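You operate a simulated robot arm through the tools that you are given. There is no shell and no other tool.

The job below is to be done with a simulated robot arm. You get a single attempt, and the scene is never put back.

TASK
Grease the bearing from the black mat as the card says.
Fine: the card gives the shots; nozzle aside again, bearing back on the mat.

It is judged by the outcome, as a careful person would: the job done as asked, and still so three seconds after it is handed in. It fails if anything else is knocked over, pushed out of place, dropped, spilled or broken.

THE ROBOT
A 7-joint arm with a fingered hand, fixed in place. Base frame: the origin is at the foot of the arm, x ahead of it, y to its left, z up; the work surface is at about z = 800. Lengths are in mm, angles in degrees, forces in N, time in s.
Its first joint turns from -69.0 to 172.0 degrees. Payload 5 kg.
The tool frame sits at the grasp point between the pads (the TCP): z along the fingers, y along the line on which they close. The tips reach 32 mm beyond it. The gripper opens to 160 mm. The gripper's body begins 89 mm behind the TCP. The gripper is a hand of 3 fingers: y runs from the thumb to the fingers, the wrist lies at [0, 0, -252] in the tool frame.
Orientation is that of the tool frame in the base frame, as [roll, pitch, yaw] about the fixed x, y, z axes, in that order (R = Rz(yaw) Ry(pitch) Rx(roll)). With the fingers straight down and closing along the base's y, the tool's x points along the base's -x, its y along +y and its z along -z.

THE INTERFACE
- The arm moves only by the tool servo_tool. Its argument "targets" is a list of rows, each an object (a shift or turn left out is 0) with "translation": the shift along the base's x, y, z in units of 100 mm (1.0 is 100 mm), a list of three; "rotation": the turn, a rotation vector about the base's x, y, z in units of 90 degrees (1.0 is 90 degrees), a list of three. In form: [{"translation": [tx, ty, tz], "rotation": [wx, wy, wz]}, ...]. A call has 1 to 20 rows; each row is the pose to reach, as a shift and turn from the pose commanded when the call began. A call with a number of a shift or a turn outside -1 to 1 is refused whole. A row lasts 0.2 s, in which the tool goes at most 50 mm and 8.6 degrees; a call with a longer step from one row to the next is refused whole. A pose out of reach is approached as far as the arm can. The call stops where the force on the tool passes 90 N (or 10 N more than at its start, if that is more) or the arm is blocked; 0.2 s more then pass. In this call time passes only in rows, and 0.2 s behind the last. The reply holds the time, the measured pose of the TCP, the force on the tool along the base axes, the opening and the grip force, in the units named above and with some noise, with the torque about the TCP (base axes, N m) and any sound that the robot's microphone picked up.
- Cameras (640 x 400 px; columns grow to the right, rows downward): "scene" is fixed at [49, 499.8, 1482.2]; the picture's right is [-0.26, -0.97, 0.00], its down [-0.47, 0.13, -0.88] and it looks along [0.84, -0.23, -0.48] (base axes); focal length 281 px, centre (320, 200). "wrist" rides on the gripper at [65, -4, -116] in the tool frame; the picture's right is [0.06, 1.00, 0.00], its down [-0.87, 0.05, -0.49] and it looks along [-0.49, 0.03, 0.87] (tool axes); focal length 261 px, centre (320, 200). There is no depth. A picture from a camera that has moved, and an enlarged one, comes with that camera's place and axes in the base frame and with its lens.
- capture(camera): a new picture of that camera. It takes no simulated time.
- lift_body(by): slides the trunk up (or, below 0, down) by that many mm; the arm rides with it, the base frame stays. It gives what a move gives, with no picture.
- move_fingers(finger1, finger2, thumb_bend): sets how far each is bent, from 0 (flat) to 100 (curled in); at 30 the hand is open as for a grip, at 70 the pads meet at the TCP. One left out holds its place. A second passes; each finger stops where it meets its share of the squeeze, and holds until it gets a number again. It is the only way to open and close the hand. It gives what a move gives, with no picture; readings hold the bend of each and the force on the fingers (four entries, about 0 where the hand has none), thumb and palm.
- inspect(camera, box): a new picture of the part [left, top, right, bottom] of that camera's present view, enlarged. It takes no simulated time.
- sign_off(): hands the job in; it is judged then, once.

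Places have to be worked out from the pictures, the camera data and where the tool is seen. Open the gripper and draw the arm clear of the work before you hand the job in, unless the task says otherwise.

The tools are called by a JSON object that holds its "method" and its "body". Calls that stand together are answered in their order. servo_tool: Moves the arm, as the interface text tells. Its arguments: {"type":"object","properties":{"targets":{"type":"array","items":{"type":"object","properties":{"translation":{"type":"array","items":{"type":"number"}},"rotation":{"type":"array","items":{"type":"number"}}}}}},"required":["targets"]} The other tools are called the same way: lift_body (by) slides the trunk up or down; move_fingers (finger1, finger2, thumb_bend) moves the fingers one by one; capture (camera) takes a picture; inspect (camera, box) takes an enlarged picture of a part of a camera's view; sign_off () hands the job in.

At the start:

```text
time: 0.0
tool_pos: [672.9, -432.1, 1253.7]
tcp_rot: [-180.0, 0.0, 180.0]
contact_force: [0.3, -0.5, 0.2]
wrist_torque: [-0.02, -0.03, 0.01]
grip_width: 160.1
finger_force: 0.1
shape: jaw
bend: [30.0, 30.0, 30.0]
finger forces: [0.0, 0.1, 0.0, 0.0, 0.1, 0.1]
trunk travel left (down, up): [-750.0, 190.0]
```

scene: 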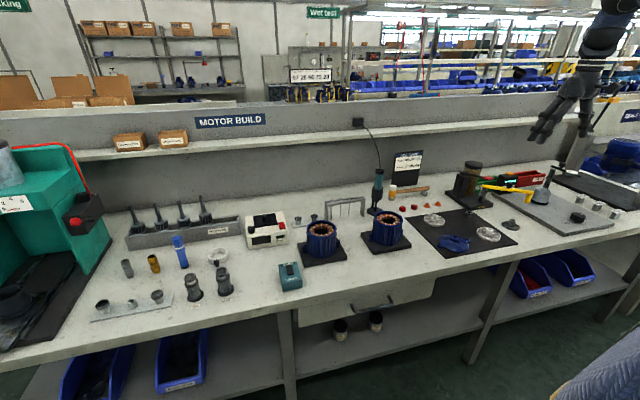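
wrist: 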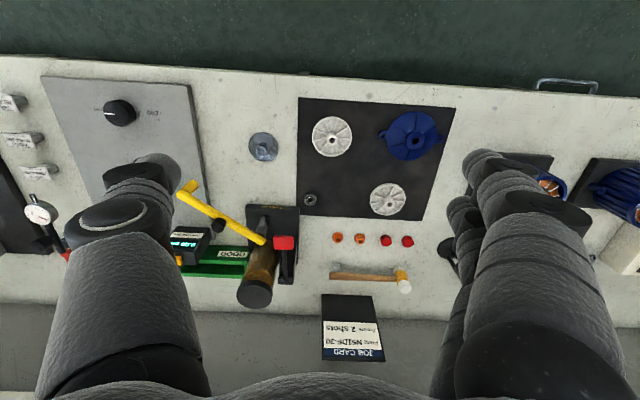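

The pictures show a job card at the back, a black mat with a bearing, and a grease device with a yellow arm. I look closer at each of them before moving.

{"method": "inspect", "body": {"camera": "wrist", "box": [300, 280, 400, 370]}}

{"method": "inspect", "body": {"camera": "wrist", "box": [160, 160, 340, 310]}}

{"method": "inspect", "body": {"camera": "scene", "box": [380, 140, 560, 260]}}

{"method": "inspect", "body": {"camera": "scene", "box": [440, 150, 520, 210]}}

```text
4.44 times, centred on (350, 325) of wrist
camera zoom: at [608.4, -436.0, 1369.9], right [-0.06, 1.0, 0.0], down [0.87, 0.05, 0.49], along [0.49, 0.03, -0.87], focal length 1158 px, centre (187, -356)
```

zoom: 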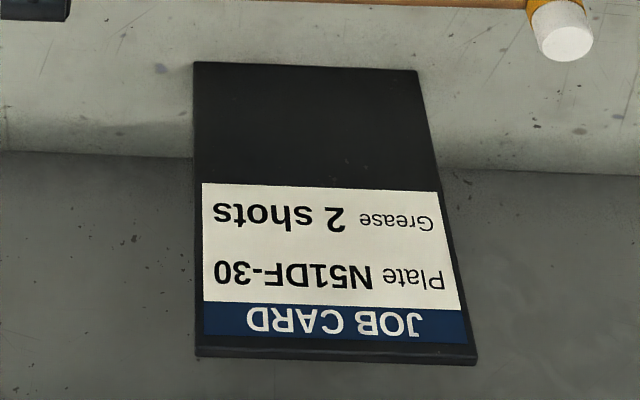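

```text
2.67 times, centred on (250, 235) of wrist
camera zoom: at [608.4, -436.0, 1369.9], right [-0.06, 1.0, 0.0], down [0.87, 0.05, 0.49], along [0.49, 0.03, -0.87], focal length 695 px, centre (507, 107)
```

zoom: 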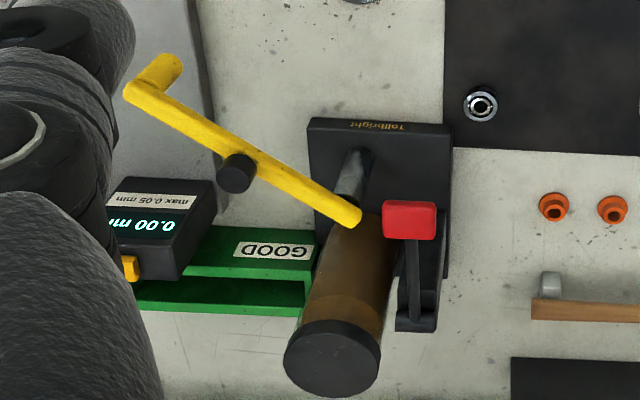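

```text
3.33 times, centred on (470, 200) of scene
camera zoom: at [49.0, 499.8, 1482.2], right [-0.26, -0.97, 0.0], down [-0.47, 0.13, -0.88], along [0.84, -0.23, -0.48], focal length 935 px, centre (-180, 200)
```

zoom: 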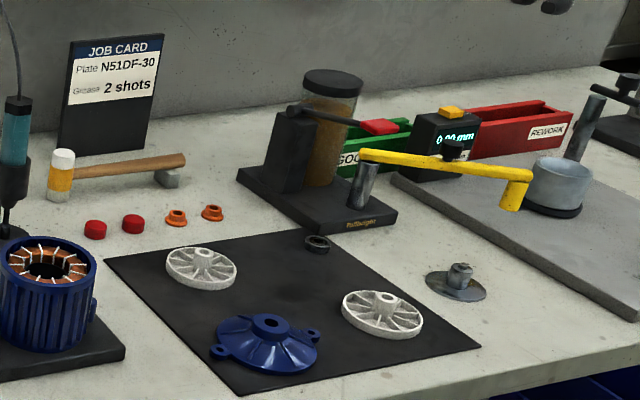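

```text
6.67 times, centred on (480, 180) of scene
camera zoom: at [49.0, 499.8, 1482.2], right [-0.26, -0.97, 0.0], down [-0.47, 0.13, -0.88], along [0.84, -0.23, -0.48], focal length 1870 px, centre (-747, 333)
```

zoom: 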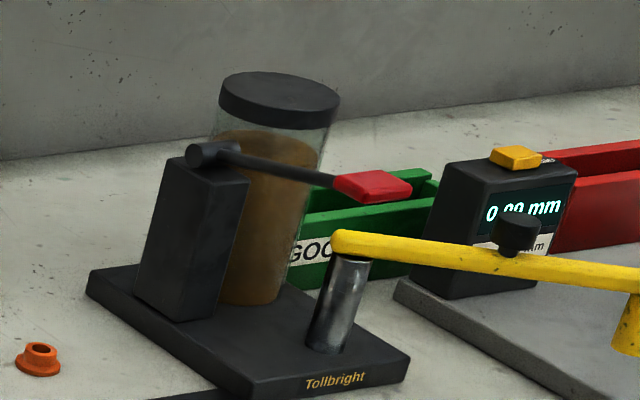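

The card asks for 2 shots. The greaser at the back has a red pump lever and a yellow nozzle arm pivoting near (979,-550). The disc with a hub near (800,-558) lies on the nozzle's swing circle. I zoom in on the bearing, hub and nozzle.

{"method": "inspect", "body": {"camera": "scene", "box": [490, 205, 534, 235]}}

{"method": "inspect", "body": {"camera": "wrist", "box": [230, 120, 290, 170]}}

{"method": "inspect", "body": {"camera": "wrist", "box": [290, 180, 330, 215]}}

{"method": "inspect", "body": {"camera": "scene", "box": [520, 175, 570, 220]}}

{"method": "inspect", "body": {"camera": "wrist", "box": [230, 195, 310, 315]}}

{"method": "inspect", "body": {"camera": "scene", "box": [454, 204, 480, 221]}}

```text
13.33 times, centred on (512, 220) of scene
camera zoom: at [49.0, 499.8, 1482.2], right [-0.26, -0.97, 0.0], down [-0.47, 0.13, -0.88], along [0.84, -0.23, -0.48], focal length 3741 px, centre (-2240, -67)
```

zoom: 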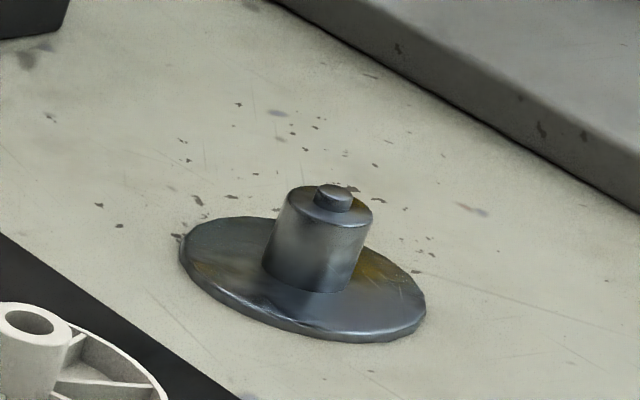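

```text
8.00 times, centred on (260, 145) of wrist
camera zoom: at [608.4, -436.0, 1369.9], right [-0.06, 1.0, 0.0], down [0.87, 0.05, 0.49], along [0.49, 0.03, -0.87], focal length 2085 px, centre (800, 640)
```

zoom: 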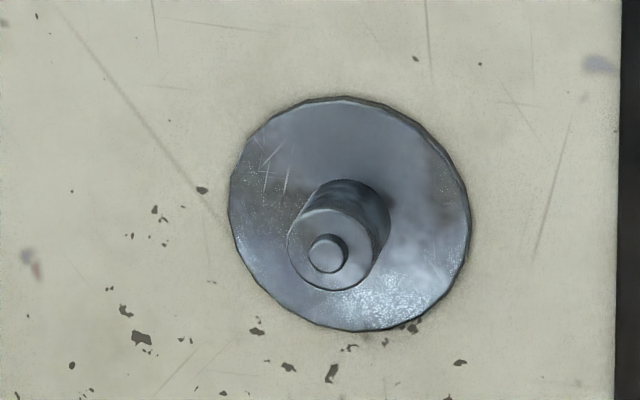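

```text
11.43 times, centred on (310, 198) of wrist
camera zoom: at [608.4, -436.0, 1369.9], right [-0.06, 1.0, 0.0], down [0.87, 0.05, 0.49], along [0.49, 0.03, -0.87], focal length 2979 px, centre (434, 229)
```

zoom: 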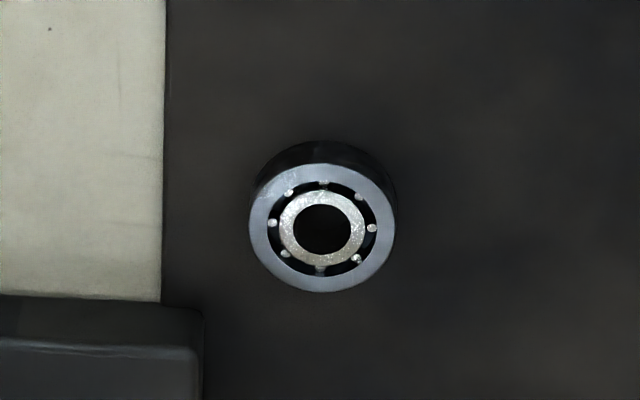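

```text
8.89 times, centred on (545, 198) of scene
camera zoom: at [49.0, 499.8, 1482.2], right [-0.26, -0.97, 0.0], down [-0.47, 0.13, -0.88], along [0.84, -0.23, -0.48], focal length 2494 px, centre (-1680, 222)
```

zoom: 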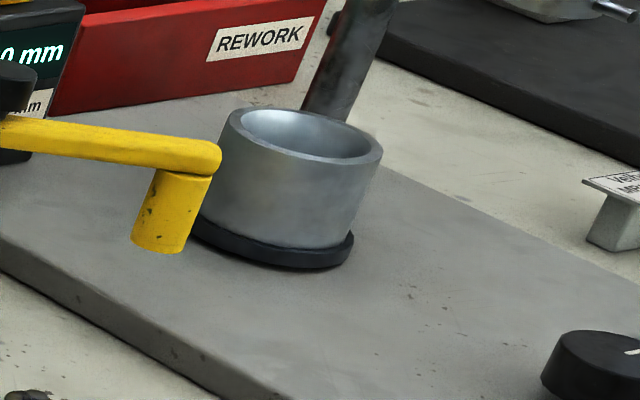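

```text
3.33 times, centred on (270, 255) of wrist
camera zoom: at [608.4, -436.0, 1369.9], right [-0.06, 1.0, 0.0], down [0.87, 0.05, 0.49], along [0.49, 0.03, -0.87], focal length 869 px, centre (487, 17)
```

zoom: 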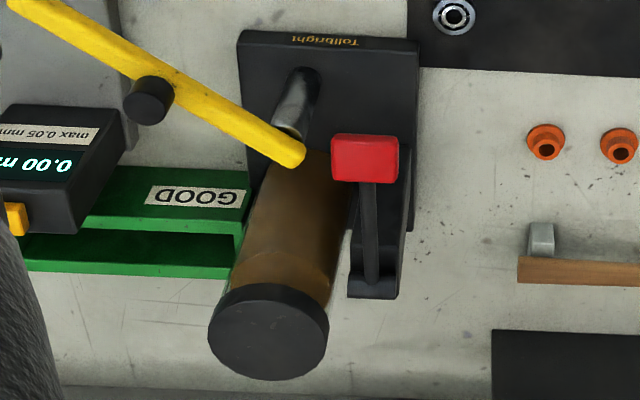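

```text
16.00 times, centred on (467, 212) of scene
camera zoom: at [49.0, 499.8, 1482.2], right [-0.26, -0.97, 0.0], down [-0.47, 0.13, -0.88], along [0.84, -0.23, -0.48], focal length 4489 px, centre (-2032, 0)
```

zoom: 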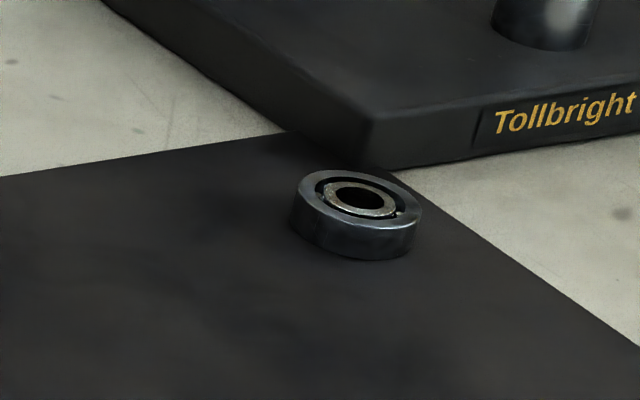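

I judge the bearing at about (928,-447), roughly 32 mm across. The hub seat with its ~10 mm peg is at (800,-558), the pump handle at (912,-484,993) and the nozzle end at (856,-680,920). These are near the arm's reach limit, so I start high, turning the hand radially and moving outward to test reach.

{"method": "servo_tool", "body": {"targets": [{"translation": [0.25, 0, 0], "rotation": [0, 0, -0.07]}, {"translation": [0.5, 0, 0], "rotation": [0, 0, -0.14]}, {"translation": [0.75, 0, 0], "rotation": [0, 0, -0.21]}, {"translation": [1.0, 0, 0], "rotation": [0, 0, -0.28]}]}}

```text
time: 1.0
tool_pos: [774.1, -431.3, 1252.4]
tcp_rot: [-179.9, -0.2, 154.7]
contact_force: [-0.3, 0.5, -0.4]
wrist_torque: [-0.05, 0.01, -0.02]
grip_width: 160.0
finger_force: 0.1
shape: jaw
bend: [30.0, 30.0, 30.0]
finger forces: [0.1, 0.0, 0.0, 0.1, 0.1, 0.0]
trunk travel left (down, up): [-750.0, 190.0]
```

The move went as commanded. I take a wrist picture from here to measure the bearing, seat and lever.

{"method": "capture", "body": {"camera": "wrist"}}

{"method": "capture", "body": {"camera": "scene"}}

```text
taken
camera wrist: at [714.3, -407.3, 1368.6], right [0.37, 0.93, 0.0], down [0.81, -0.32, 0.49], along [0.46, -0.18, -0.87], focal length 261 px, centre (320, 200)
```

wrist: 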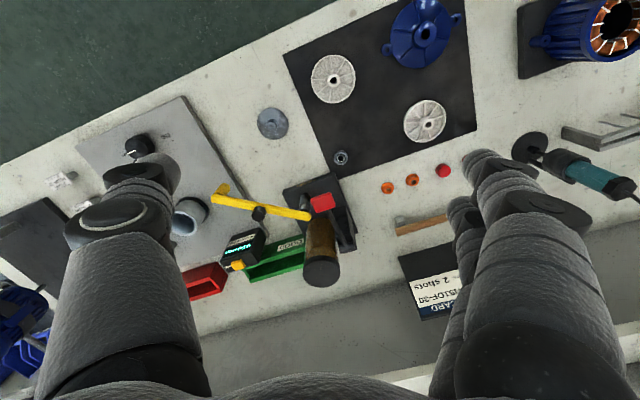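

```text
taken
```

scene: 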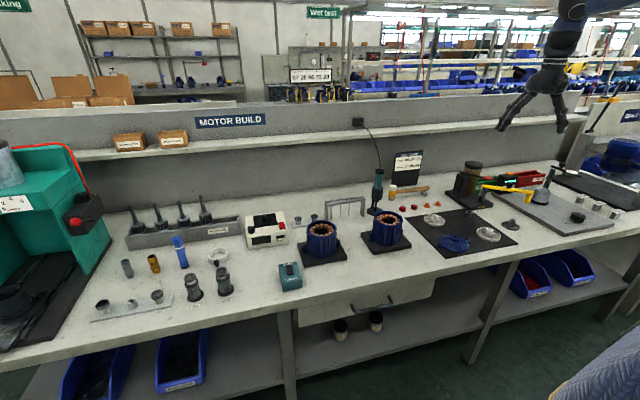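

The hand turned as planned. I narrow the fingers to see the preshape opening and the fingertip geometry.

{"method": "move_fingers", "body": {"finger1": 57, "finger2": 57, "thumb_bend": 57}}

{"method": "capture", "body": {"camera": "wrist"}}

{"method": "inspect", "body": {"camera": "scene", "box": [480, 40, 600, 140]}}

```text
time: 2.0
tool_pos: [773.9, -432.4, 1253.7]
tcp_rot: [-180.0, 0.0, 154.8]
contact_force: [-0.8, -0.4, -0.5]
wrist_torque: [0.01, -0.02, 0.01]
grip_width: 63.6
finger_force: 0.0
shape: fingers
bend: [56.0, 56.0, 56.0]
finger forces: [0.0, 0.0, 0.0, 0.0, 0.1, 0.0]
trunk travel left (down, up): [-750.0, 190.0]
```

```text
taken
camera wrist: at [713.1, -407.8, 1369.1], right [0.37, 0.93, 0.0], down [0.81, -0.32, 0.49], along [0.46, -0.18, -0.87], focal length 261 px, centre (320, 200)
```

wrist: 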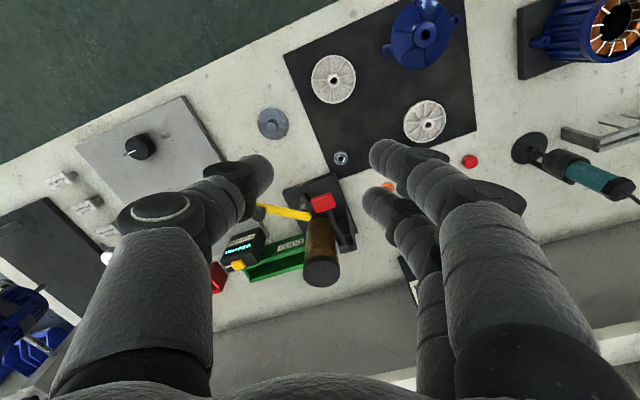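

```text
4.00 times, centred on (540, 90) of scene
camera zoom: at [49.0, 499.8, 1482.2], right [-0.26, -0.97, 0.0], down [-0.47, 0.13, -0.88], along [0.84, -0.23, -0.48], focal length 1122 px, centre (-560, 640)
```

zoom: 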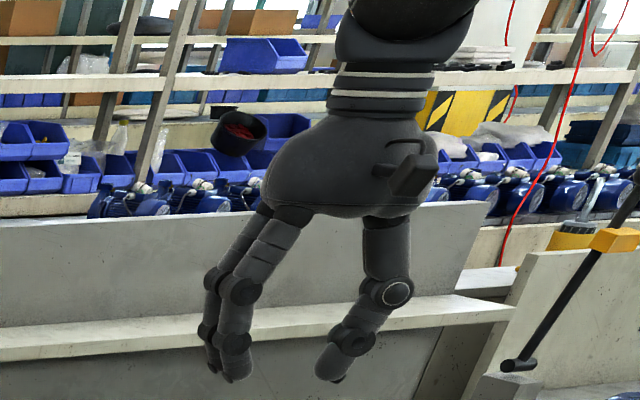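

The fingers sit in a three-point layout: the thumb against two fingers about ±16 mm apart. The red handle overhangs the bearing closely, so I want the hand near vertical and need the true reach. I move to the free space left of the greaser and then lower the trunk to test it.

{"method": "servo_tool", "body": {"targets": [{"translation": [0.25, 0.25, 0]}, {"translation": [0.5, 0.5, 0]}, {"translation": [0.75, 0.75, 0]}, {"translation": [1.0, 1.0, 0]}]}}

{"method": "lift_body", "body": {"by": -200}}

{"method": "capture", "body": {"camera": "scene"}}

{"method": "capture", "body": {"camera": "wrist"}}

```text
time: 3.0
tool_pos: [873.8, -332.5, 1250.8]
tcp_rot: [-179.9, -0.3, 154.7]
contact_force: [-0.2, 0.4, 0.0]
wrist_torque: [0.04, 0.05, -0.01]
grip_width: 63.4
finger_force: 0.0
shape: fingers
bend: [56.0, 56.0, 56.0]
finger forces: [0.1, 0.1, 0.1, 0.0, 0.0, 0.0]
trunk travel left (down, up): [-750.0, 190.0]
```

```text
time: 5.2
tool_pos: [871.9, -332.6, 1051.9]
tcp_rot: [-180.0, 0.0, 154.8]
contact_force: [0.3, -0.2, -0.2]
wrist_torque: [-0.03, -0.02, 0.01]
grip_width: 63.4
finger_force: 0.0
shape: fingers
bend: [56.0, 56.0, 56.0]
finger forces: [0.0, 0.0, 0.0, 0.1, 0.1, 0.0]
trunk travel left (down, up): [-550.0, 390.0]
```

```text
taken
```

scene: 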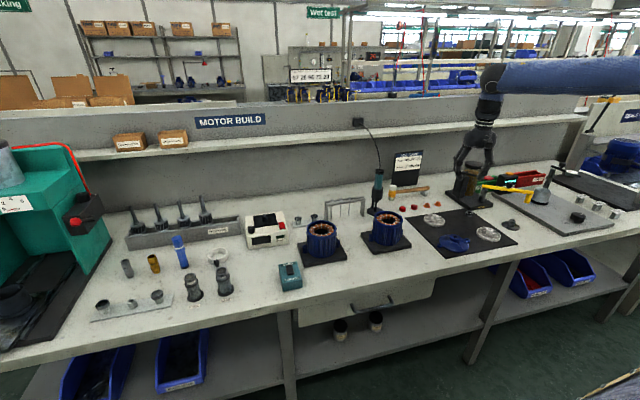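

```text
taken
camera wrist: at [812.1, -309.4, 1169.5], right [0.37, 0.93, 0.0], down [0.81, -0.32, 0.49], along [0.46, -0.18, -0.87], focal length 261 px, centre (320, 200)
```

wrist: 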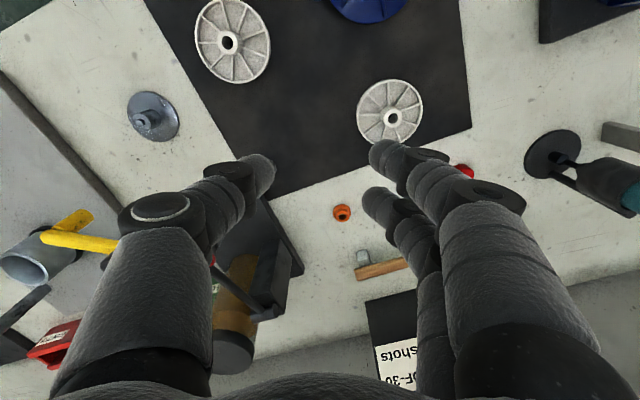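

The pose is clear of everything. I lower the trunk further with the hand staying left of the greaser, then probe outward for reach.

{"method": "lift_body", "body": {"by": -150}}

{"method": "servo_tool", "body": {"targets": [{"translation": [0.2, 0.0, 0]}, {"translation": [0.4, 0.0, 0]}, {"translation": [0.6, 0.0, 0]}, {"translation": [0.8, 0.0, 0]}, {"translation": [1.0, 0.0, 0]}]}}

{"method": "capture", "body": {"camera": "scene"}}

{"method": "capture", "body": {"camera": "wrist"}}

```text
time: 6.9
tool_pos: [872.8, -333.0, 903.2]
tcp_rot: [-179.9, 0.0, 154.8]
contact_force: [-0.8, 0.7, -0.3]
wrist_torque: [0.02, 0.03, 0.0]
grip_width: 63.5
finger_force: 0.1
shape: fingers
bend: [56.0, 56.0, 56.0]
finger forces: [0.0, 0.1, 0.0, 0.0, 0.1, 0.0]
trunk travel left (down, up): [-400.0, 540.0]
```

```text
time: 8.1
tool_pos: [914.4, -353.3, 879.7]
tcp_rot: [179.0, 0.6, 154.7]
contact_force: [-0.6, 0.2, 0.8]
wrist_torque: [0.02, 0.01, 0.02]
grip_width: 63.7
finger_force: 0.0
shape: fingers
bend: [56.0, 56.0, 56.0]
finger forces: [0.1, 0.1, 0.0, 0.0, 0.0, 0.1]
out of reach, approached as far as the arm can: row 1, 2, 3, 4, 5
trunk travel left (down, up): [-400.0, 540.0]
```

```text
taken
```

scene: 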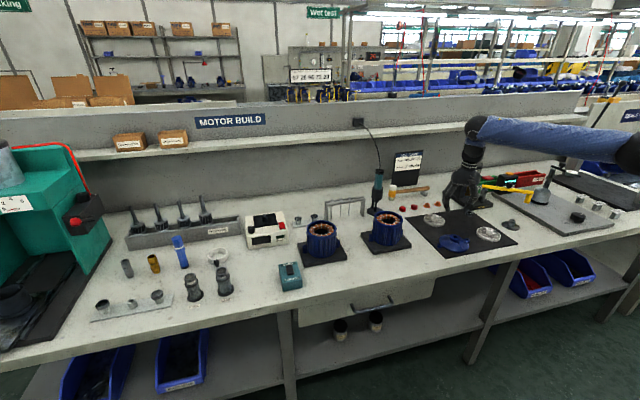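

```text
taken
camera wrist: at [851.4, -331.0, 995.2], right [0.37, 0.93, 0.02], down [0.8, -0.33, 0.5], along [0.47, -0.17, -0.86], focal length 261 px, centre (320, 200)
```

wrist: 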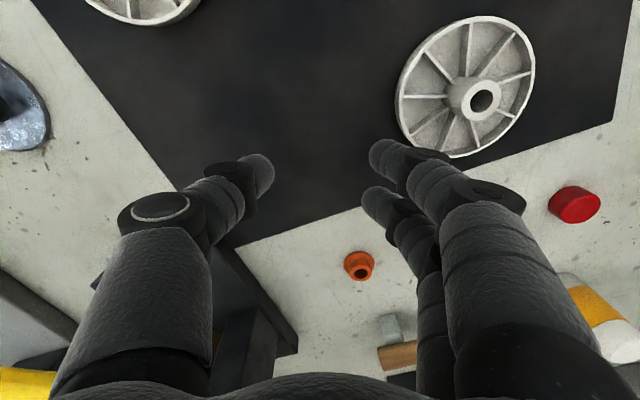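

Vertical reach ended at radius 980 here, and the arm sank while reaching. I go back, raise the trunk relative to the tool and try the reach again.

{"method": "servo_tool", "body": {"targets": [{"translation": [-0.25, 0.0, 0]}, {"translation": [-0.5, 0.0, 0]}, {"translation": [-0.75, 0.0, 0]}, {"translation": [-1.0, 0.0, 0]}]}}

{"method": "lift_body", "body": {"by": 100}}

{"method": "servo_tool", "body": {"targets": [{"translation": [0, 0.0, -0.25]}, {"translation": [0, 0.0, -0.5]}, {"translation": [0, 0.0, -0.75]}, {"translation": [0, 0.0, -1.0]}]}}

{"method": "lift_body", "body": {"by": 100}}

{"method": "servo_tool", "body": {"targets": [{"translation": [0, 0.0, -0.25]}, {"translation": [0, 0.0, -0.5]}, {"translation": [0, 0.0, -0.75]}, {"translation": [0, 0.0, -1.0]}]}}

{"method": "servo_tool", "body": {"targets": [{"translation": [0.2, 0.0, 0]}, {"translation": [0.4, 0.0, 0]}, {"translation": [0.6, 0.0, 0]}, {"translation": [0.8, 0.0, 0]}, {"translation": [1.0, 0.0, 0]}]}}

```text
time: 9.1
tool_pos: [812.6, -353.9, 882.8]
tcp_rot: [179.9, 0.0, 154.8]
contact_force: [-0.3, 0.3, 0.6]
wrist_torque: [-0.02, -0.02, 0.03]
grip_width: 63.5
finger_force: 0.1
shape: fingers
bend: [56.0, 56.0, 56.0]
finger forces: [0.1, 0.1, 0.0, 0.1, 0.0, 0.1]
trunk travel left (down, up): [-400.0, 540.0]
```

```text
time: 10.4
tool_pos: [812.2, -353.7, 981.4]
tcp_rot: [179.9, 0.0, 154.9]
contact_force: [0.2, -0.4, 0.6]
wrist_torque: [-0.02, 0.02, -0.01]
grip_width: 63.4
finger_force: 0.0
shape: fingers
bend: [56.0, 56.0, 56.0]
finger forces: [0.0, 0.1, 0.1, 0.0, 0.0, 0.0]
trunk travel left (down, up): [-500.0, 440.0]
```

```text
time: 11.4
tool_pos: [810.1, -354.3, 881.3]
tcp_rot: [-180.0, 0.1, 154.8]
contact_force: [-0.1, -0.3, 0.4]
wrist_torque: [0.01, 0.01, 0.02]
grip_width: 63.5
finger_force: 0.1
shape: fingers
bend: [56.0, 56.0, 56.0]
finger forces: [0.0, 0.0, 0.1, 0.1, 0.1, 0.1]
trunk travel left (down, up): [-500.0, 440.0]
```

```text
time: 12.8
tool_pos: [811.8, -354.1, 981.9]
tcp_rot: [-180.0, 0.0, 154.8]
contact_force: [0.6, -1.0, 0.0]
wrist_torque: [-0.03, 0.01, -0.03]
grip_width: 63.7
finger_force: 0.0
shape: fingers
bend: [56.0, 56.0, 56.0]
finger forces: [0.0, 0.0, 0.0, 0.0, 0.0, 0.0]
trunk travel left (down, up): [-600.0, 340.0]
```

```text
time: 13.8
tool_pos: [810.8, -354.3, 880.8]
tcp_rot: [180.0, -0.1, 154.7]
contact_force: [0.8, -0.3, 0.3]
wrist_torque: [-0.01, 0.03, 0.02]
grip_width: 63.6
finger_force: 0.0
shape: fingers
bend: [56.0, 56.0, 56.0]
finger forces: [0.1, 0.0, 0.0, 0.1, 0.0, 0.1]
trunk travel left (down, up): [-600.0, 340.0]
```

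```text
time: 15.0
tool_pos: [902.4, -358.3, 885.5]
tcp_rot: [179.8, 0.1, 154.8]
contact_force: [0.9, -0.1, -0.4]
wrist_torque: [0.0, 0.02, -0.03]
grip_width: 63.7
finger_force: 0.0
shape: fingers
bend: [56.0, 56.0, 56.0]
finger forces: [0.1, 0.0, 0.0, 0.1, 0.1, 0.0]
out of reach, approached as far as the arm can: row 5
trunk travel left (down, up): [-600.0, 340.0]
```

The wrist reach limit is a sphere of about 981 mm, so the bearing will need roughly 10–15° of outward tilt. I draw back to a viewpoint where the wrist camera sees the bearing, handle and seat closely, and turn the hand further.

{"method": "servo_tool", "body": {"targets": [{"translation": [-0.25, -0.12, 0.15], "rotation": [0, 0, -0.06]}, {"translation": [-0.5, -0.25, 0.3], "rotation": [0, 0, -0.12]}, {"translation": [-0.75, -0.37, 0.45], "rotation": [0, 0, -0.18]}, {"translation": [-1.0, -0.5, 0.6], "rotation": [0, 0, -0.22]}]}}

{"method": "capture", "body": {"camera": "wrist"}}

```text
time: 16.0
tool_pos: [801.1, -408.5, 946.4]
tcp_rot: [180.0, -0.1, 135.0]
contact_force: [-0.3, -0.6, -0.7]
wrist_torque: [0.05, -0.01, -0.01]
grip_width: 63.5
finger_force: 0.1
shape: fingers
bend: [56.0, 56.0, 56.0]
finger forces: [0.0, 0.1, 0.1, 0.0, 0.0, 0.1]
trunk travel left (down, up): [-600.0, 340.0]
```

```text
taken
camera wrist: at [752.7, -365.0, 1063.3], right [0.66, 0.75, 0.0], down [0.65, -0.58, 0.49], along [0.37, -0.33, -0.87], focal length 261 px, centre (320, 200)
```

wrist: 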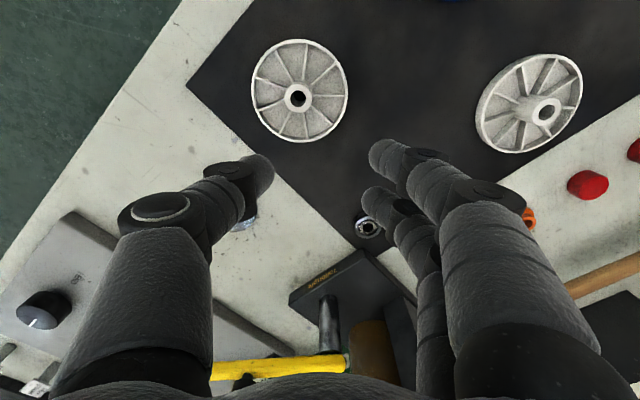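

The new view puts the bearing at about (923,-441). I plan a pick with about 13° of outward tilt leaning away from the handle, with the closing axis turned to about 60°. First I lower the trunk 200 mm while keeping the tool height.

{"method": "servo_tool", "body": {"targets": [{"translation": [0, 0, 0.25], "rotation": [0, 0, -0.04]}, {"translation": [0, 0, 0.5], "rotation": [0, 0, -0.08]}, {"translation": [0, 0, 0.75], "rotation": [0, 0, -0.12]}, {"translation": [0, 0, 1.0], "rotation": [0, 0, -0.167]}]}}

{"method": "lift_body", "body": {"by": -100}}

{"method": "servo_tool", "body": {"targets": [{"translation": [0, 0, 0.25]}, {"translation": [0, 0, 0.5]}, {"translation": [0, 0, 0.75]}, {"translation": [0, 0, 1.0]}]}}

{"method": "lift_body", "body": {"by": -100}}

{"method": "servo_tool", "body": {"targets": [{"translation": [0, 0.05, 0.1], "rotation": [-0.045, -0.026, 0]}, {"translation": [0, 0.1, 0.2], "rotation": [-0.09, -0.052, 0]}, {"translation": [0, 0.1, 0.3], "rotation": [-0.125, -0.0722, 0]}]}}

{"method": "capture", "body": {"camera": "wrist"}}

{"method": "capture", "body": {"camera": "scene"}}

```text
time: 17.0
tool_pos: [802.7, -407.2, 1045.9]
tcp_rot: [180.0, 0.0, 119.8]
contact_force: [-0.3, -1.0, 0.2]
wrist_torque: [-0.02, 0.0, -0.02]
grip_width: 63.3
finger_force: 0.1
shape: fingers
bend: [56.0, 56.0, 56.0]
finger forces: [0.1, 0.0, 0.0, 0.0, 0.0, 0.0]
trunk travel left (down, up): [-600.0, 340.0]
```

```text
time: 18.3
tool_pos: [802.1, -407.9, 947.1]
tcp_rot: [-179.9, 0.0, 119.9]
contact_force: [-0.1, 0.9, 0.1]
wrist_torque: [-0.01, -0.01, -0.02]
grip_width: 63.3
finger_force: 0.1
shape: fingers
bend: [56.0, 56.0, 56.0]
finger forces: [0.1, 0.0, 0.0, 0.1, 0.1, 0.0]
trunk travel left (down, up): [-500.0, 440.0]
```

```text
time: 19.3
tool_pos: [802.7, -406.5, 1047.4]
tcp_rot: [-180.0, 0.0, 120.0]
contact_force: [0.5, -0.8, -0.4]
wrist_torque: [0.04, 0.0, -0.02]
grip_width: 63.6
finger_force: 0.1
shape: fingers
bend: [56.0, 56.0, 56.0]
finger forces: [0.0, 0.0, 0.0, 0.1, 0.0, 0.1]
trunk travel left (down, up): [-500.0, 440.0]
```

```text
time: 20.6
tool_pos: [803.2, -405.6, 947.7]
tcp_rot: [-180.0, 0.0, 119.8]
contact_force: [-0.2, -0.2, 0.7]
wrist_torque: [-0.01, 0.01, 0.02]
grip_width: 63.4
finger_force: 0.1
shape: fingers
bend: [56.0, 56.0, 56.0]
finger forces: [0.0, 0.0, 0.0, 0.0, 0.0, 0.1]
trunk travel left (down, up): [-400.0, 540.0]
```

```text
time: 21.4
tool_pos: [803.0, -397.3, 977.1]
tcp_rot: [179.9, 13.0, 119.9]
contact_force: [0.0, 0.4, -0.5]
wrist_torque: [-0.01, -0.02, 0.0]
grip_width: 63.7
finger_force: 0.1
shape: fingers
bend: [56.0, 56.0, 56.0]
finger forces: [0.1, 0.1, 0.0, 0.0, 0.0, 0.0]
trunk travel left (down, up): [-400.0, 540.0]
```

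```text
taken
camera wrist: at [755.1, -321.0, 1075.5], right [0.83, 0.55, -0.01], down [0.41, -0.61, 0.68], along [0.36, -0.57, -0.74], focal length 261 px, centre (320, 200)
```

wrist: 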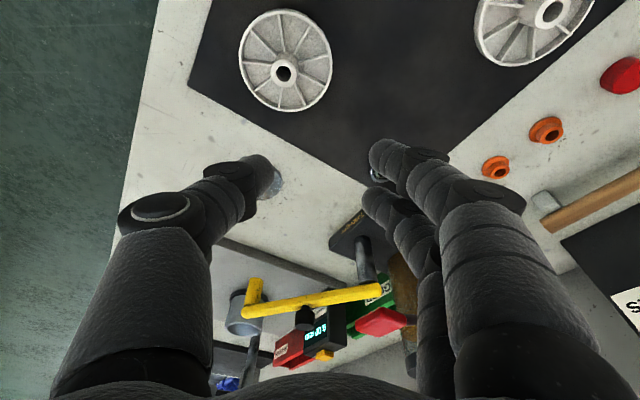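

```text
taken
```

scene: 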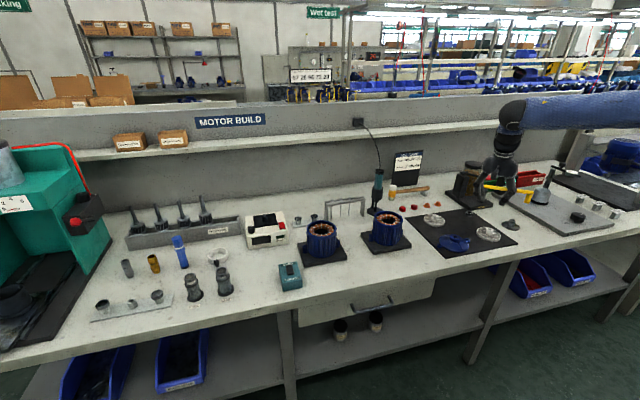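

The tilt is set. I move toward a hover on the tilted approach line above the bearing, in two stages, checking pictures on the way.

{"method": "servo_tool", "body": {"targets": [{"translation": [0.2, -0.02, 0]}, {"translation": [0.4, -0.05, 0]}, {"translation": [0.6, -0.08, 0]}, {"translation": [0.8, -0.1, 0]}]}}

{"method": "capture", "body": {"camera": "wrist"}}

{"method": "inspect", "body": {"camera": "scene", "box": [440, 110, 540, 230]}}

```text
time: 22.4
tool_pos: [879.3, -409.8, 974.5]
tcp_rot: [179.7, 13.0, 120.1]
contact_force: [0.5, -0.5, -0.7]
wrist_torque: [-0.03, -0.02, 0.0]
grip_width: 63.3
finger_force: 0.1
shape: fingers
bend: [56.0, 56.0, 56.0]
finger forces: [0.0, 0.1, 0.0, 0.0, 0.1, 0.0]
out of reach, approached as far as the arm can: row 4
trunk travel left (down, up): [-400.0, 540.0]
```

```text
taken
camera wrist: at [831.1, -334.5, 1073.3], right [0.83, 0.55, -0.01], down [0.41, -0.61, 0.67], along [0.37, -0.56, -0.74], focal length 261 px, centre (320, 200)
```

wrist: 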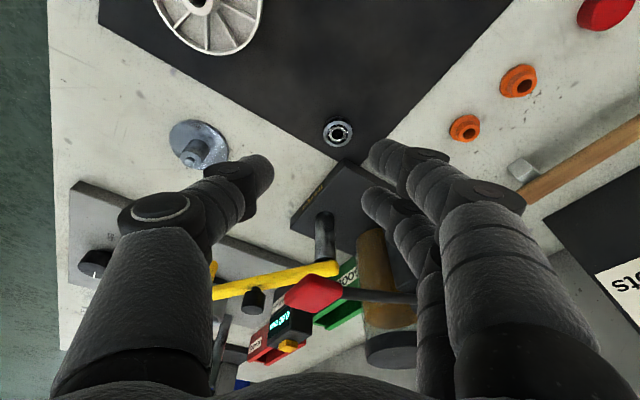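

```text
3.33 times, centred on (490, 170) of scene
camera zoom: at [49.0, 499.8, 1482.2], right [-0.26, -0.97, 0.0], down [-0.47, 0.13, -0.88], along [0.84, -0.23, -0.48], focal length 935 px, centre (-247, 300)
```

zoom: 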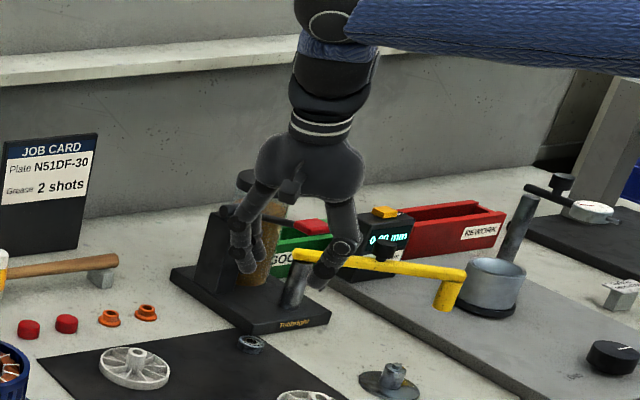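

The bearing is clearly visible now, ahead of the hand. Reach stopped at row 4 at this height, so I go lower along the approach and try outward again.

{"method": "servo_tool", "body": {"targets": [{"translation": [-0.05, 0.05, -0.25]}, {"translation": [-0.05, 0.05, -0.5]}]}}

{"method": "servo_tool", "body": {"targets": [{"translation": [0.1, -0.05, 0]}, {"translation": [0.2, -0.1, 0]}, {"translation": [0.3, -0.15, 0]}, {"translation": [0.4, -0.2, 0]}]}}

{"method": "capture", "body": {"camera": "wrist"}}

{"method": "inspect", "body": {"camera": "scene", "box": [440, 110, 540, 230]}}

```text
time: 23.0
tool_pos: [875.8, -405.1, 924.1]
tcp_rot: [-180.0, 13.0, 119.8]
contact_force: [0.1, 0.8, -0.5]
wrist_torque: [0.01, 0.01, -0.01]
grip_width: 63.6
finger_force: 0.1
shape: fingers
bend: [56.0, 56.0, 56.0]
finger forces: [0.0, 0.0, 0.0, 0.0, 0.0, 0.0]
trunk travel left (down, up): [-400.0, 540.0]
```

```text
time: 24.0
tool_pos: [915.7, -423.7, 925.0]
tcp_rot: [-180.0, 13.1, 120.0]
contact_force: [-0.5, 0.1, 0.5]
wrist_torque: [0.0, 0.01, 0.02]
grip_width: 63.3
finger_force: 0.0
shape: fingers
bend: [56.0, 56.0, 56.0]
finger forces: [0.1, 0.1, 0.0, 0.0, 0.0, 0.0]
trunk travel left (down, up): [-400.0, 540.0]
```

```text
taken
camera wrist: at [867.3, -348.7, 1023.7], right [0.83, 0.55, -0.01], down [0.41, -0.61, 0.67], along [0.36, -0.57, -0.74], focal length 261 px, centre (320, 200)
```

wrist: 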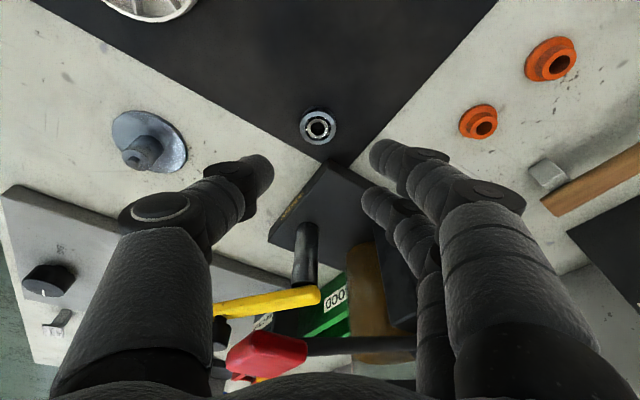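

```text
3.33 times, centred on (490, 170) of scene
camera zoom: at [49.0, 499.8, 1482.2], right [-0.26, -0.97, 0.0], down [-0.47, 0.13, -0.88], along [0.84, -0.23, -0.48], focal length 935 px, centre (-247, 300)
```

zoom: 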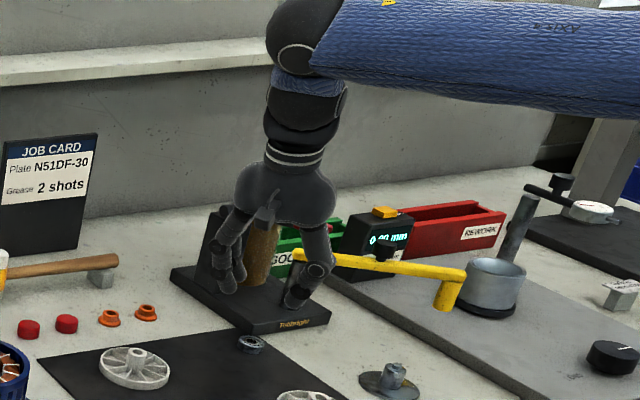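

From here the arm reaches well, and the bearing top measures at about (922,-440). I zoom in on the bearing and fingertips to judge their size and the engagement under tilt.

{"method": "inspect", "body": {"camera": "wrist", "box": [288, 105, 348, 145]}}

{"method": "inspect", "body": {"camera": "wrist", "box": [340, 120, 460, 240]}}

{"method": "inspect", "body": {"camera": "scene", "box": [495, 150, 525, 185]}}

{"method": "inspect", "body": {"camera": "scene", "box": [490, 165, 550, 205]}}

```text
10.00 times, centred on (318, 125) of wrist
camera zoom: at [867.3, -348.7, 1023.7], right [0.83, 0.55, -0.01], down [0.41, -0.61, 0.67], along [0.36, -0.57, -0.74], focal length 2606 px, centre (340, 950)
```

zoom: 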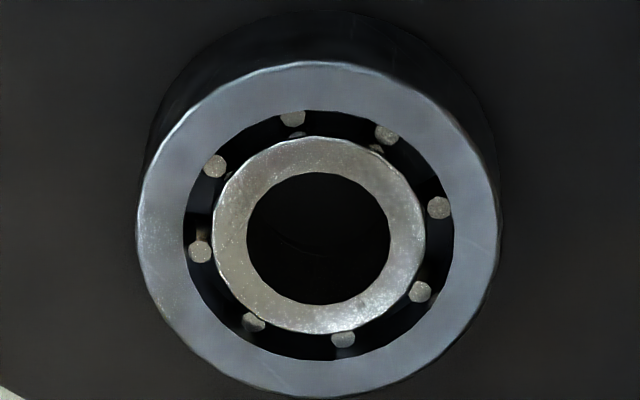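

```text
3.33 times, centred on (400, 180) of wrist
camera zoom: at [867.3, -348.7, 1023.7], right [0.83, 0.55, -0.01], down [0.41, -0.61, 0.67], along [0.36, -0.57, -0.74], focal length 869 px, centre (53, 267)
```

zoom: 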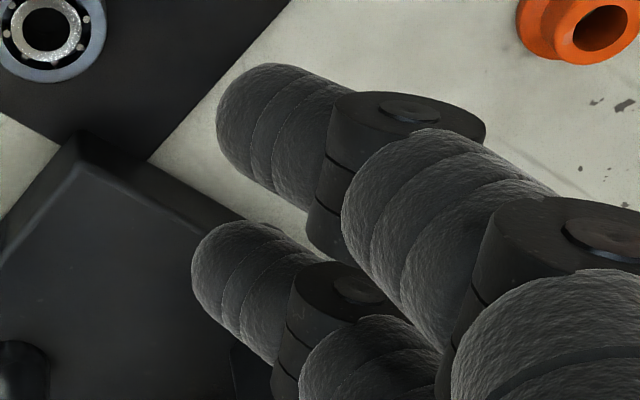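

```text
11.43 times, centred on (510, 168) of scene
camera zoom: at [49.0, 499.8, 1482.2], right [-0.26, -0.97, 0.0], down [-0.47, 0.13, -0.88], along [0.84, -0.23, -0.48], focal length 3206 px, centre (-1851, 571)
```

zoom: 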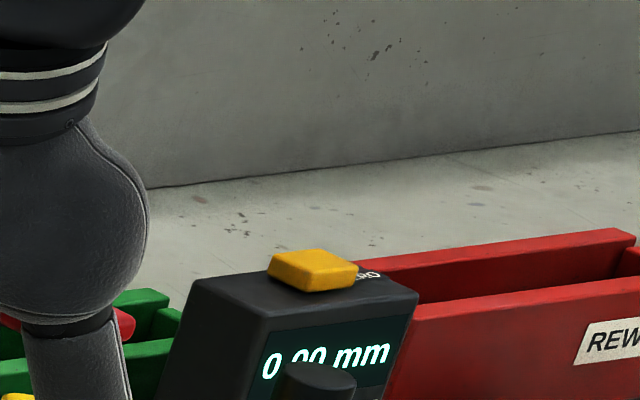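

```text
10.00 times, centred on (520, 185) of scene
camera zoom: at [49.0, 499.8, 1482.2], right [-0.26, -0.97, 0.0], down [-0.47, 0.13, -0.88], along [0.84, -0.23, -0.48], focal length 2806 px, centre (-1680, 350)
```

zoom: 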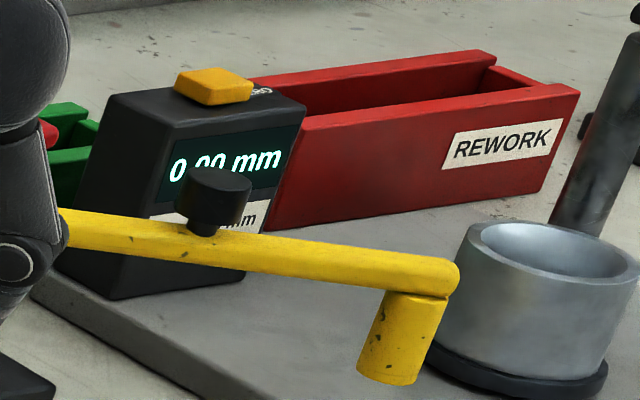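

The bearing is about 32×12×10 mm, and the fingertips are rounded, so a strongly tilted lift would be unsure. I will cage it gently under this tilt, slide it on the mat some 70 mm inward where a near-vertical grasp is possible, and regrip there. Now I descend along the tool axis.

{"method": "servo_tool", "body": {"targets": [{"translation": [-0.07, 0.065, 0]}, {"translation": [-0.045, 0.021, -0.22]}, {"translation": [-0.02, -0.023, -0.44]}, {"translation": [-0.001, -0.055, -0.6]}]}}

{"method": "capture", "body": {"camera": "wrist"}}

{"method": "inspect", "body": {"camera": "scene", "box": [430, 130, 530, 230]}}

```text
time: 25.0
tool_pos: [915.2, -429.5, 861.8]
tcp_rot: [180.0, 13.0, 120.0]
contact_force: [0.1, -0.3, -0.4]
wrist_torque: [-0.03, 0.0, -0.01]
grip_width: 63.7
finger_force: 0.0
shape: fingers
bend: [56.0, 56.0, 56.0]
finger forces: [0.0, 0.0, 0.0, 0.1, 0.0, 0.0]
trunk travel left (down, up): [-400.0, 540.0]
```

```text
taken
camera wrist: at [867.2, -354.0, 961.4], right [0.83, 0.55, -0.01], down [0.41, -0.61, 0.67], along [0.36, -0.57, -0.74], focal length 261 px, centre (320, 200)
```

wrist: 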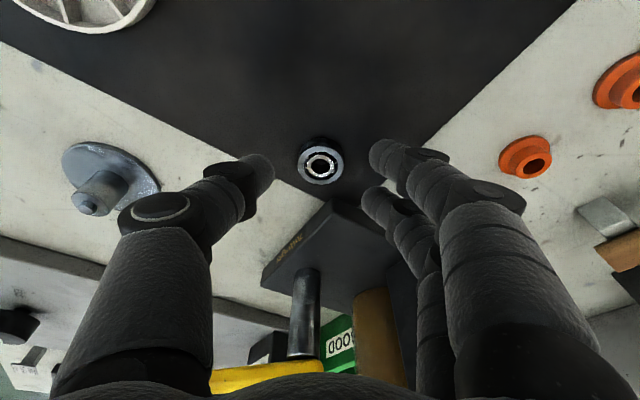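

```text
4.00 times, centred on (480, 180) of scene
camera zoom: at [49.0, 499.8, 1482.2], right [-0.26, -0.97, 0.0], down [-0.47, 0.13, -0.88], along [0.84, -0.23, -0.48], focal length 1122 px, centre (-320, 280)
```

zoom: 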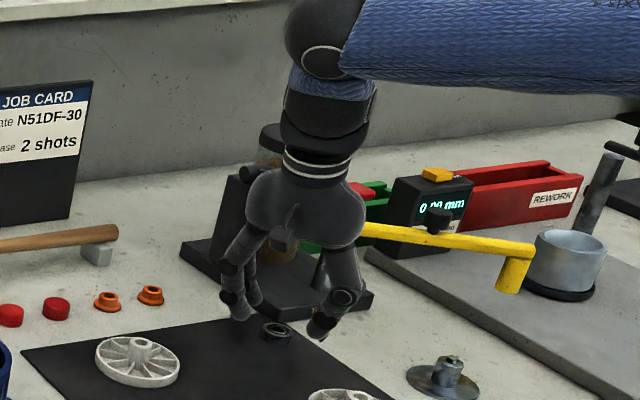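

The bearing lies centred between the thumb and the two fingers, with no contact. I descend the remaining ~19 mm along the axis in small steps, watching force.

{"method": "servo_tool", "body": {"targets": [{"translation": [0.01, -0.014, -0.06]}, {"translation": [0.02, -0.028, -0.12]}, {"translation": [0.03, -0.042, -0.17]}]}}

{"method": "capture", "body": {"camera": "wrist"}}

{"method": "inspect", "body": {"camera": "scene", "box": [450, 180, 510, 225]}}

```text
time: 25.8
tool_pos: [918.0, -433.2, 848.3]
tcp_rot: [180.0, 13.0, 120.0]
contact_force: [0.2, 0.2, 5.3]
wrist_torque: [0.18, -0.11, -0.01]
grip_width: 63.3
finger_force: 2.1
shape: fingers
bend: [56.0, 56.0, 56.0]
finger forces: [4.2, 0.0, 0.0, 0.0, 0.0, 0.0]
trunk travel left (down, up): [-400.0, 540.0]
```

```text
taken
camera wrist: at [869.5, -357.9, 946.6], right [0.83, 0.55, -0.01], down [0.41, -0.61, 0.67], along [0.36, -0.57, -0.74], focal length 261 px, centre (320, 200)
```

wrist: 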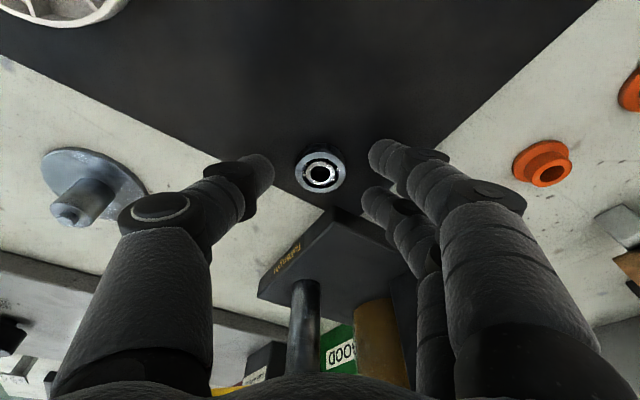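

```text
8.89 times, centred on (480, 202) of scene
camera zoom: at [49.0, 499.8, 1482.2], right [-0.26, -0.97, 0.0], down [-0.47, 0.13, -0.88], along [0.84, -0.23, -0.48], focal length 2494 px, centre (-1102, 178)
```

zoom: 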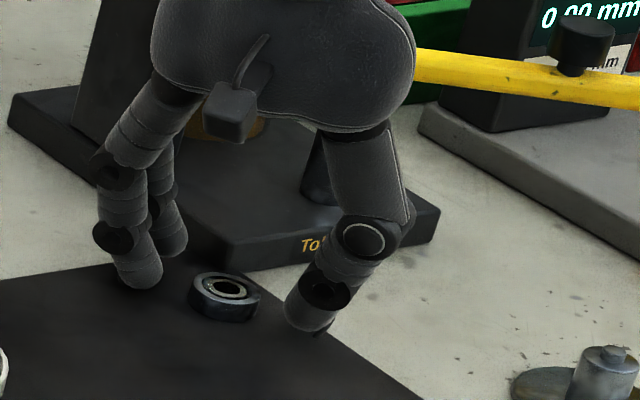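

Finger 1, the near one, touches the mat lightly (4 N) at TCP z≈848. I back off about 4 mm in command so it just clears, then close partly to cage the bearing.

{"method": "servo_tool", "body": {"targets": [{"translation": [0, 0, 0.025]}, {"translation": [0, 0, 0.05]}]}}

{"method": "move_fingers", "body": {"finger1": 61, "finger2": 61, "thumb_bend": 61}}

{"method": "capture", "body": {"camera": "wrist"}}

{"method": "inspect", "body": {"camera": "scene", "box": [450, 180, 510, 225]}}

```text
time: 26.4
tool_pos: [917.1, -434.3, 853.2]
tcp_rot: [-179.9, 13.0, 119.9]
contact_force: [-0.2, -0.6, 0.5]
wrist_torque: [0.03, 0.0, 0.0]
grip_width: 63.1
finger_force: 0.1
shape: fingers
bend: [56.0, 56.0, 56.0]
finger forces: [0.1, 0.1, 0.0, 0.0, 0.0, 0.0]
trunk travel left (down, up): [-400.0, 540.0]
```

```text
time: 27.4
tool_pos: [917.2, -432.2, 851.5]
tcp_rot: [-179.9, 13.0, 119.9]
contact_force: [0.3, -0.8, 0.0]
wrist_torque: [-0.01, -0.03, 0.0]
grip_width: 44.4
finger_force: 0.0
shape: fingers
bend: [61.0, 61.0, 61.0]
finger forces: [0.0, 0.1, 0.0, 0.1, 0.0, 0.0]
trunk travel left (down, up): [-400.0, 540.0]
```

```text
taken
camera wrist: at [869.4, -358.2, 951.4], right [0.83, 0.55, -0.01], down [0.41, -0.61, 0.67], along [0.36, -0.57, -0.74], focal length 261 px, centre (320, 200)
```

wrist: 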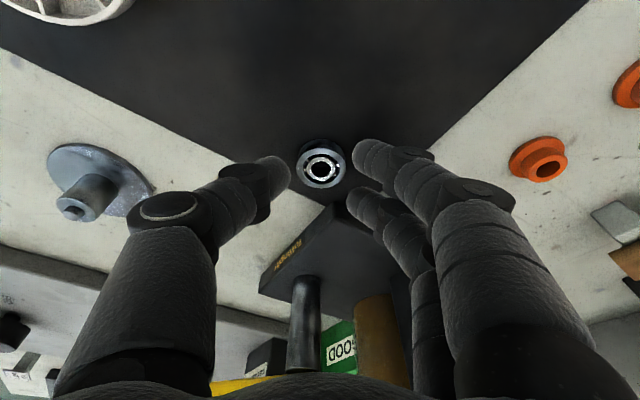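

```text
8.89 times, centred on (480, 202) of scene
camera zoom: at [49.0, 499.8, 1482.2], right [-0.26, -0.97, 0.0], down [-0.47, 0.13, -0.88], along [0.84, -0.23, -0.48], focal length 2494 px, centre (-1102, 178)
```

zoom: 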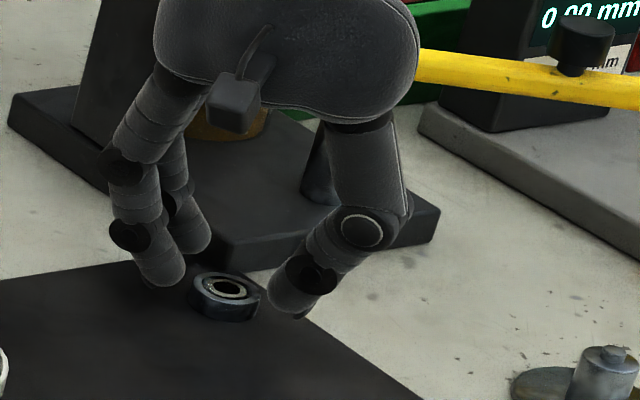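

Closing curls the tips inward and lifts them slightly; the gap is now 44 mm around the 32 mm bearing. I lower a few mm until near contact, then close a bit more.

{"method": "servo_tool", "body": {"targets": [{"translation": [0.0, 0.0, -0.02]}, {"translation": [0.0, -0.0, -0.04]}, {"translation": [0.0, -0.0, -0.06]}]}}

{"method": "move_fingers", "body": {"finger1": 64, "finger2": 64, "thumb_bend": 64}}

{"method": "capture", "body": {"camera": "wrist"}}

{"method": "inspect", "body": {"camera": "scene", "box": [450, 180, 510, 225]}}

```text
time: 28.2
tool_pos: [918.2, -434.3, 847.3]
tcp_rot: [179.9, 12.9, 119.8]
contact_force: [0.2, 0.0, 2.0]
wrist_torque: [0.03, -0.07, 0.0]
grip_width: 44.0
finger_force: 1.1
shape: fingers
bend: [61.0, 61.0, 61.0]
finger forces: [2.3, 0.0, 0.1, 0.1, 0.0, 0.0]
trunk travel left (down, up): [-400.0, 540.0]
```

```text
time: 29.2
tool_pos: [916.7, -434.5, 846.3]
tcp_rot: [-180.0, 13.0, 119.8]
contact_force: [-1.1, 0.3, 0.0]
wrist_torque: [0.03, 0.01, 0.01]
grip_width: 33.2
finger_force: 0.1
shape: fingers
bend: [64.0, 64.0, 64.0]
finger forces: [0.0, 0.0, 0.1, 0.1, 0.1, 0.0]
trunk travel left (down, up): [-400.0, 540.0]
```

```text
taken
camera wrist: at [869.1, -358.9, 944.9], right [0.83, 0.55, -0.01], down [0.41, -0.61, 0.67], along [0.36, -0.57, -0.74], focal length 261 px, centre (320, 200)
```

wrist: 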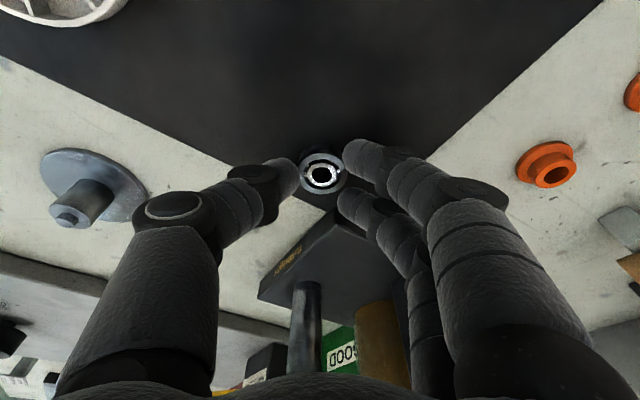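

```text
8.89 times, centred on (480, 202) of scene
camera zoom: at [49.0, 499.8, 1482.2], right [-0.26, -0.97, 0.0], down [-0.47, 0.13, -0.88], along [0.84, -0.23, -0.48], focal length 2494 px, centre (-1102, 178)
```

zoom: 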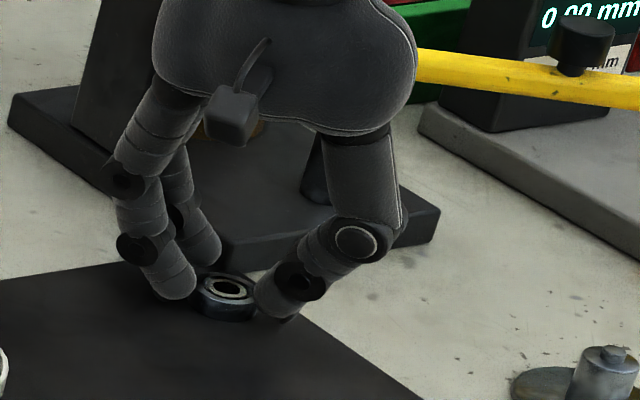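

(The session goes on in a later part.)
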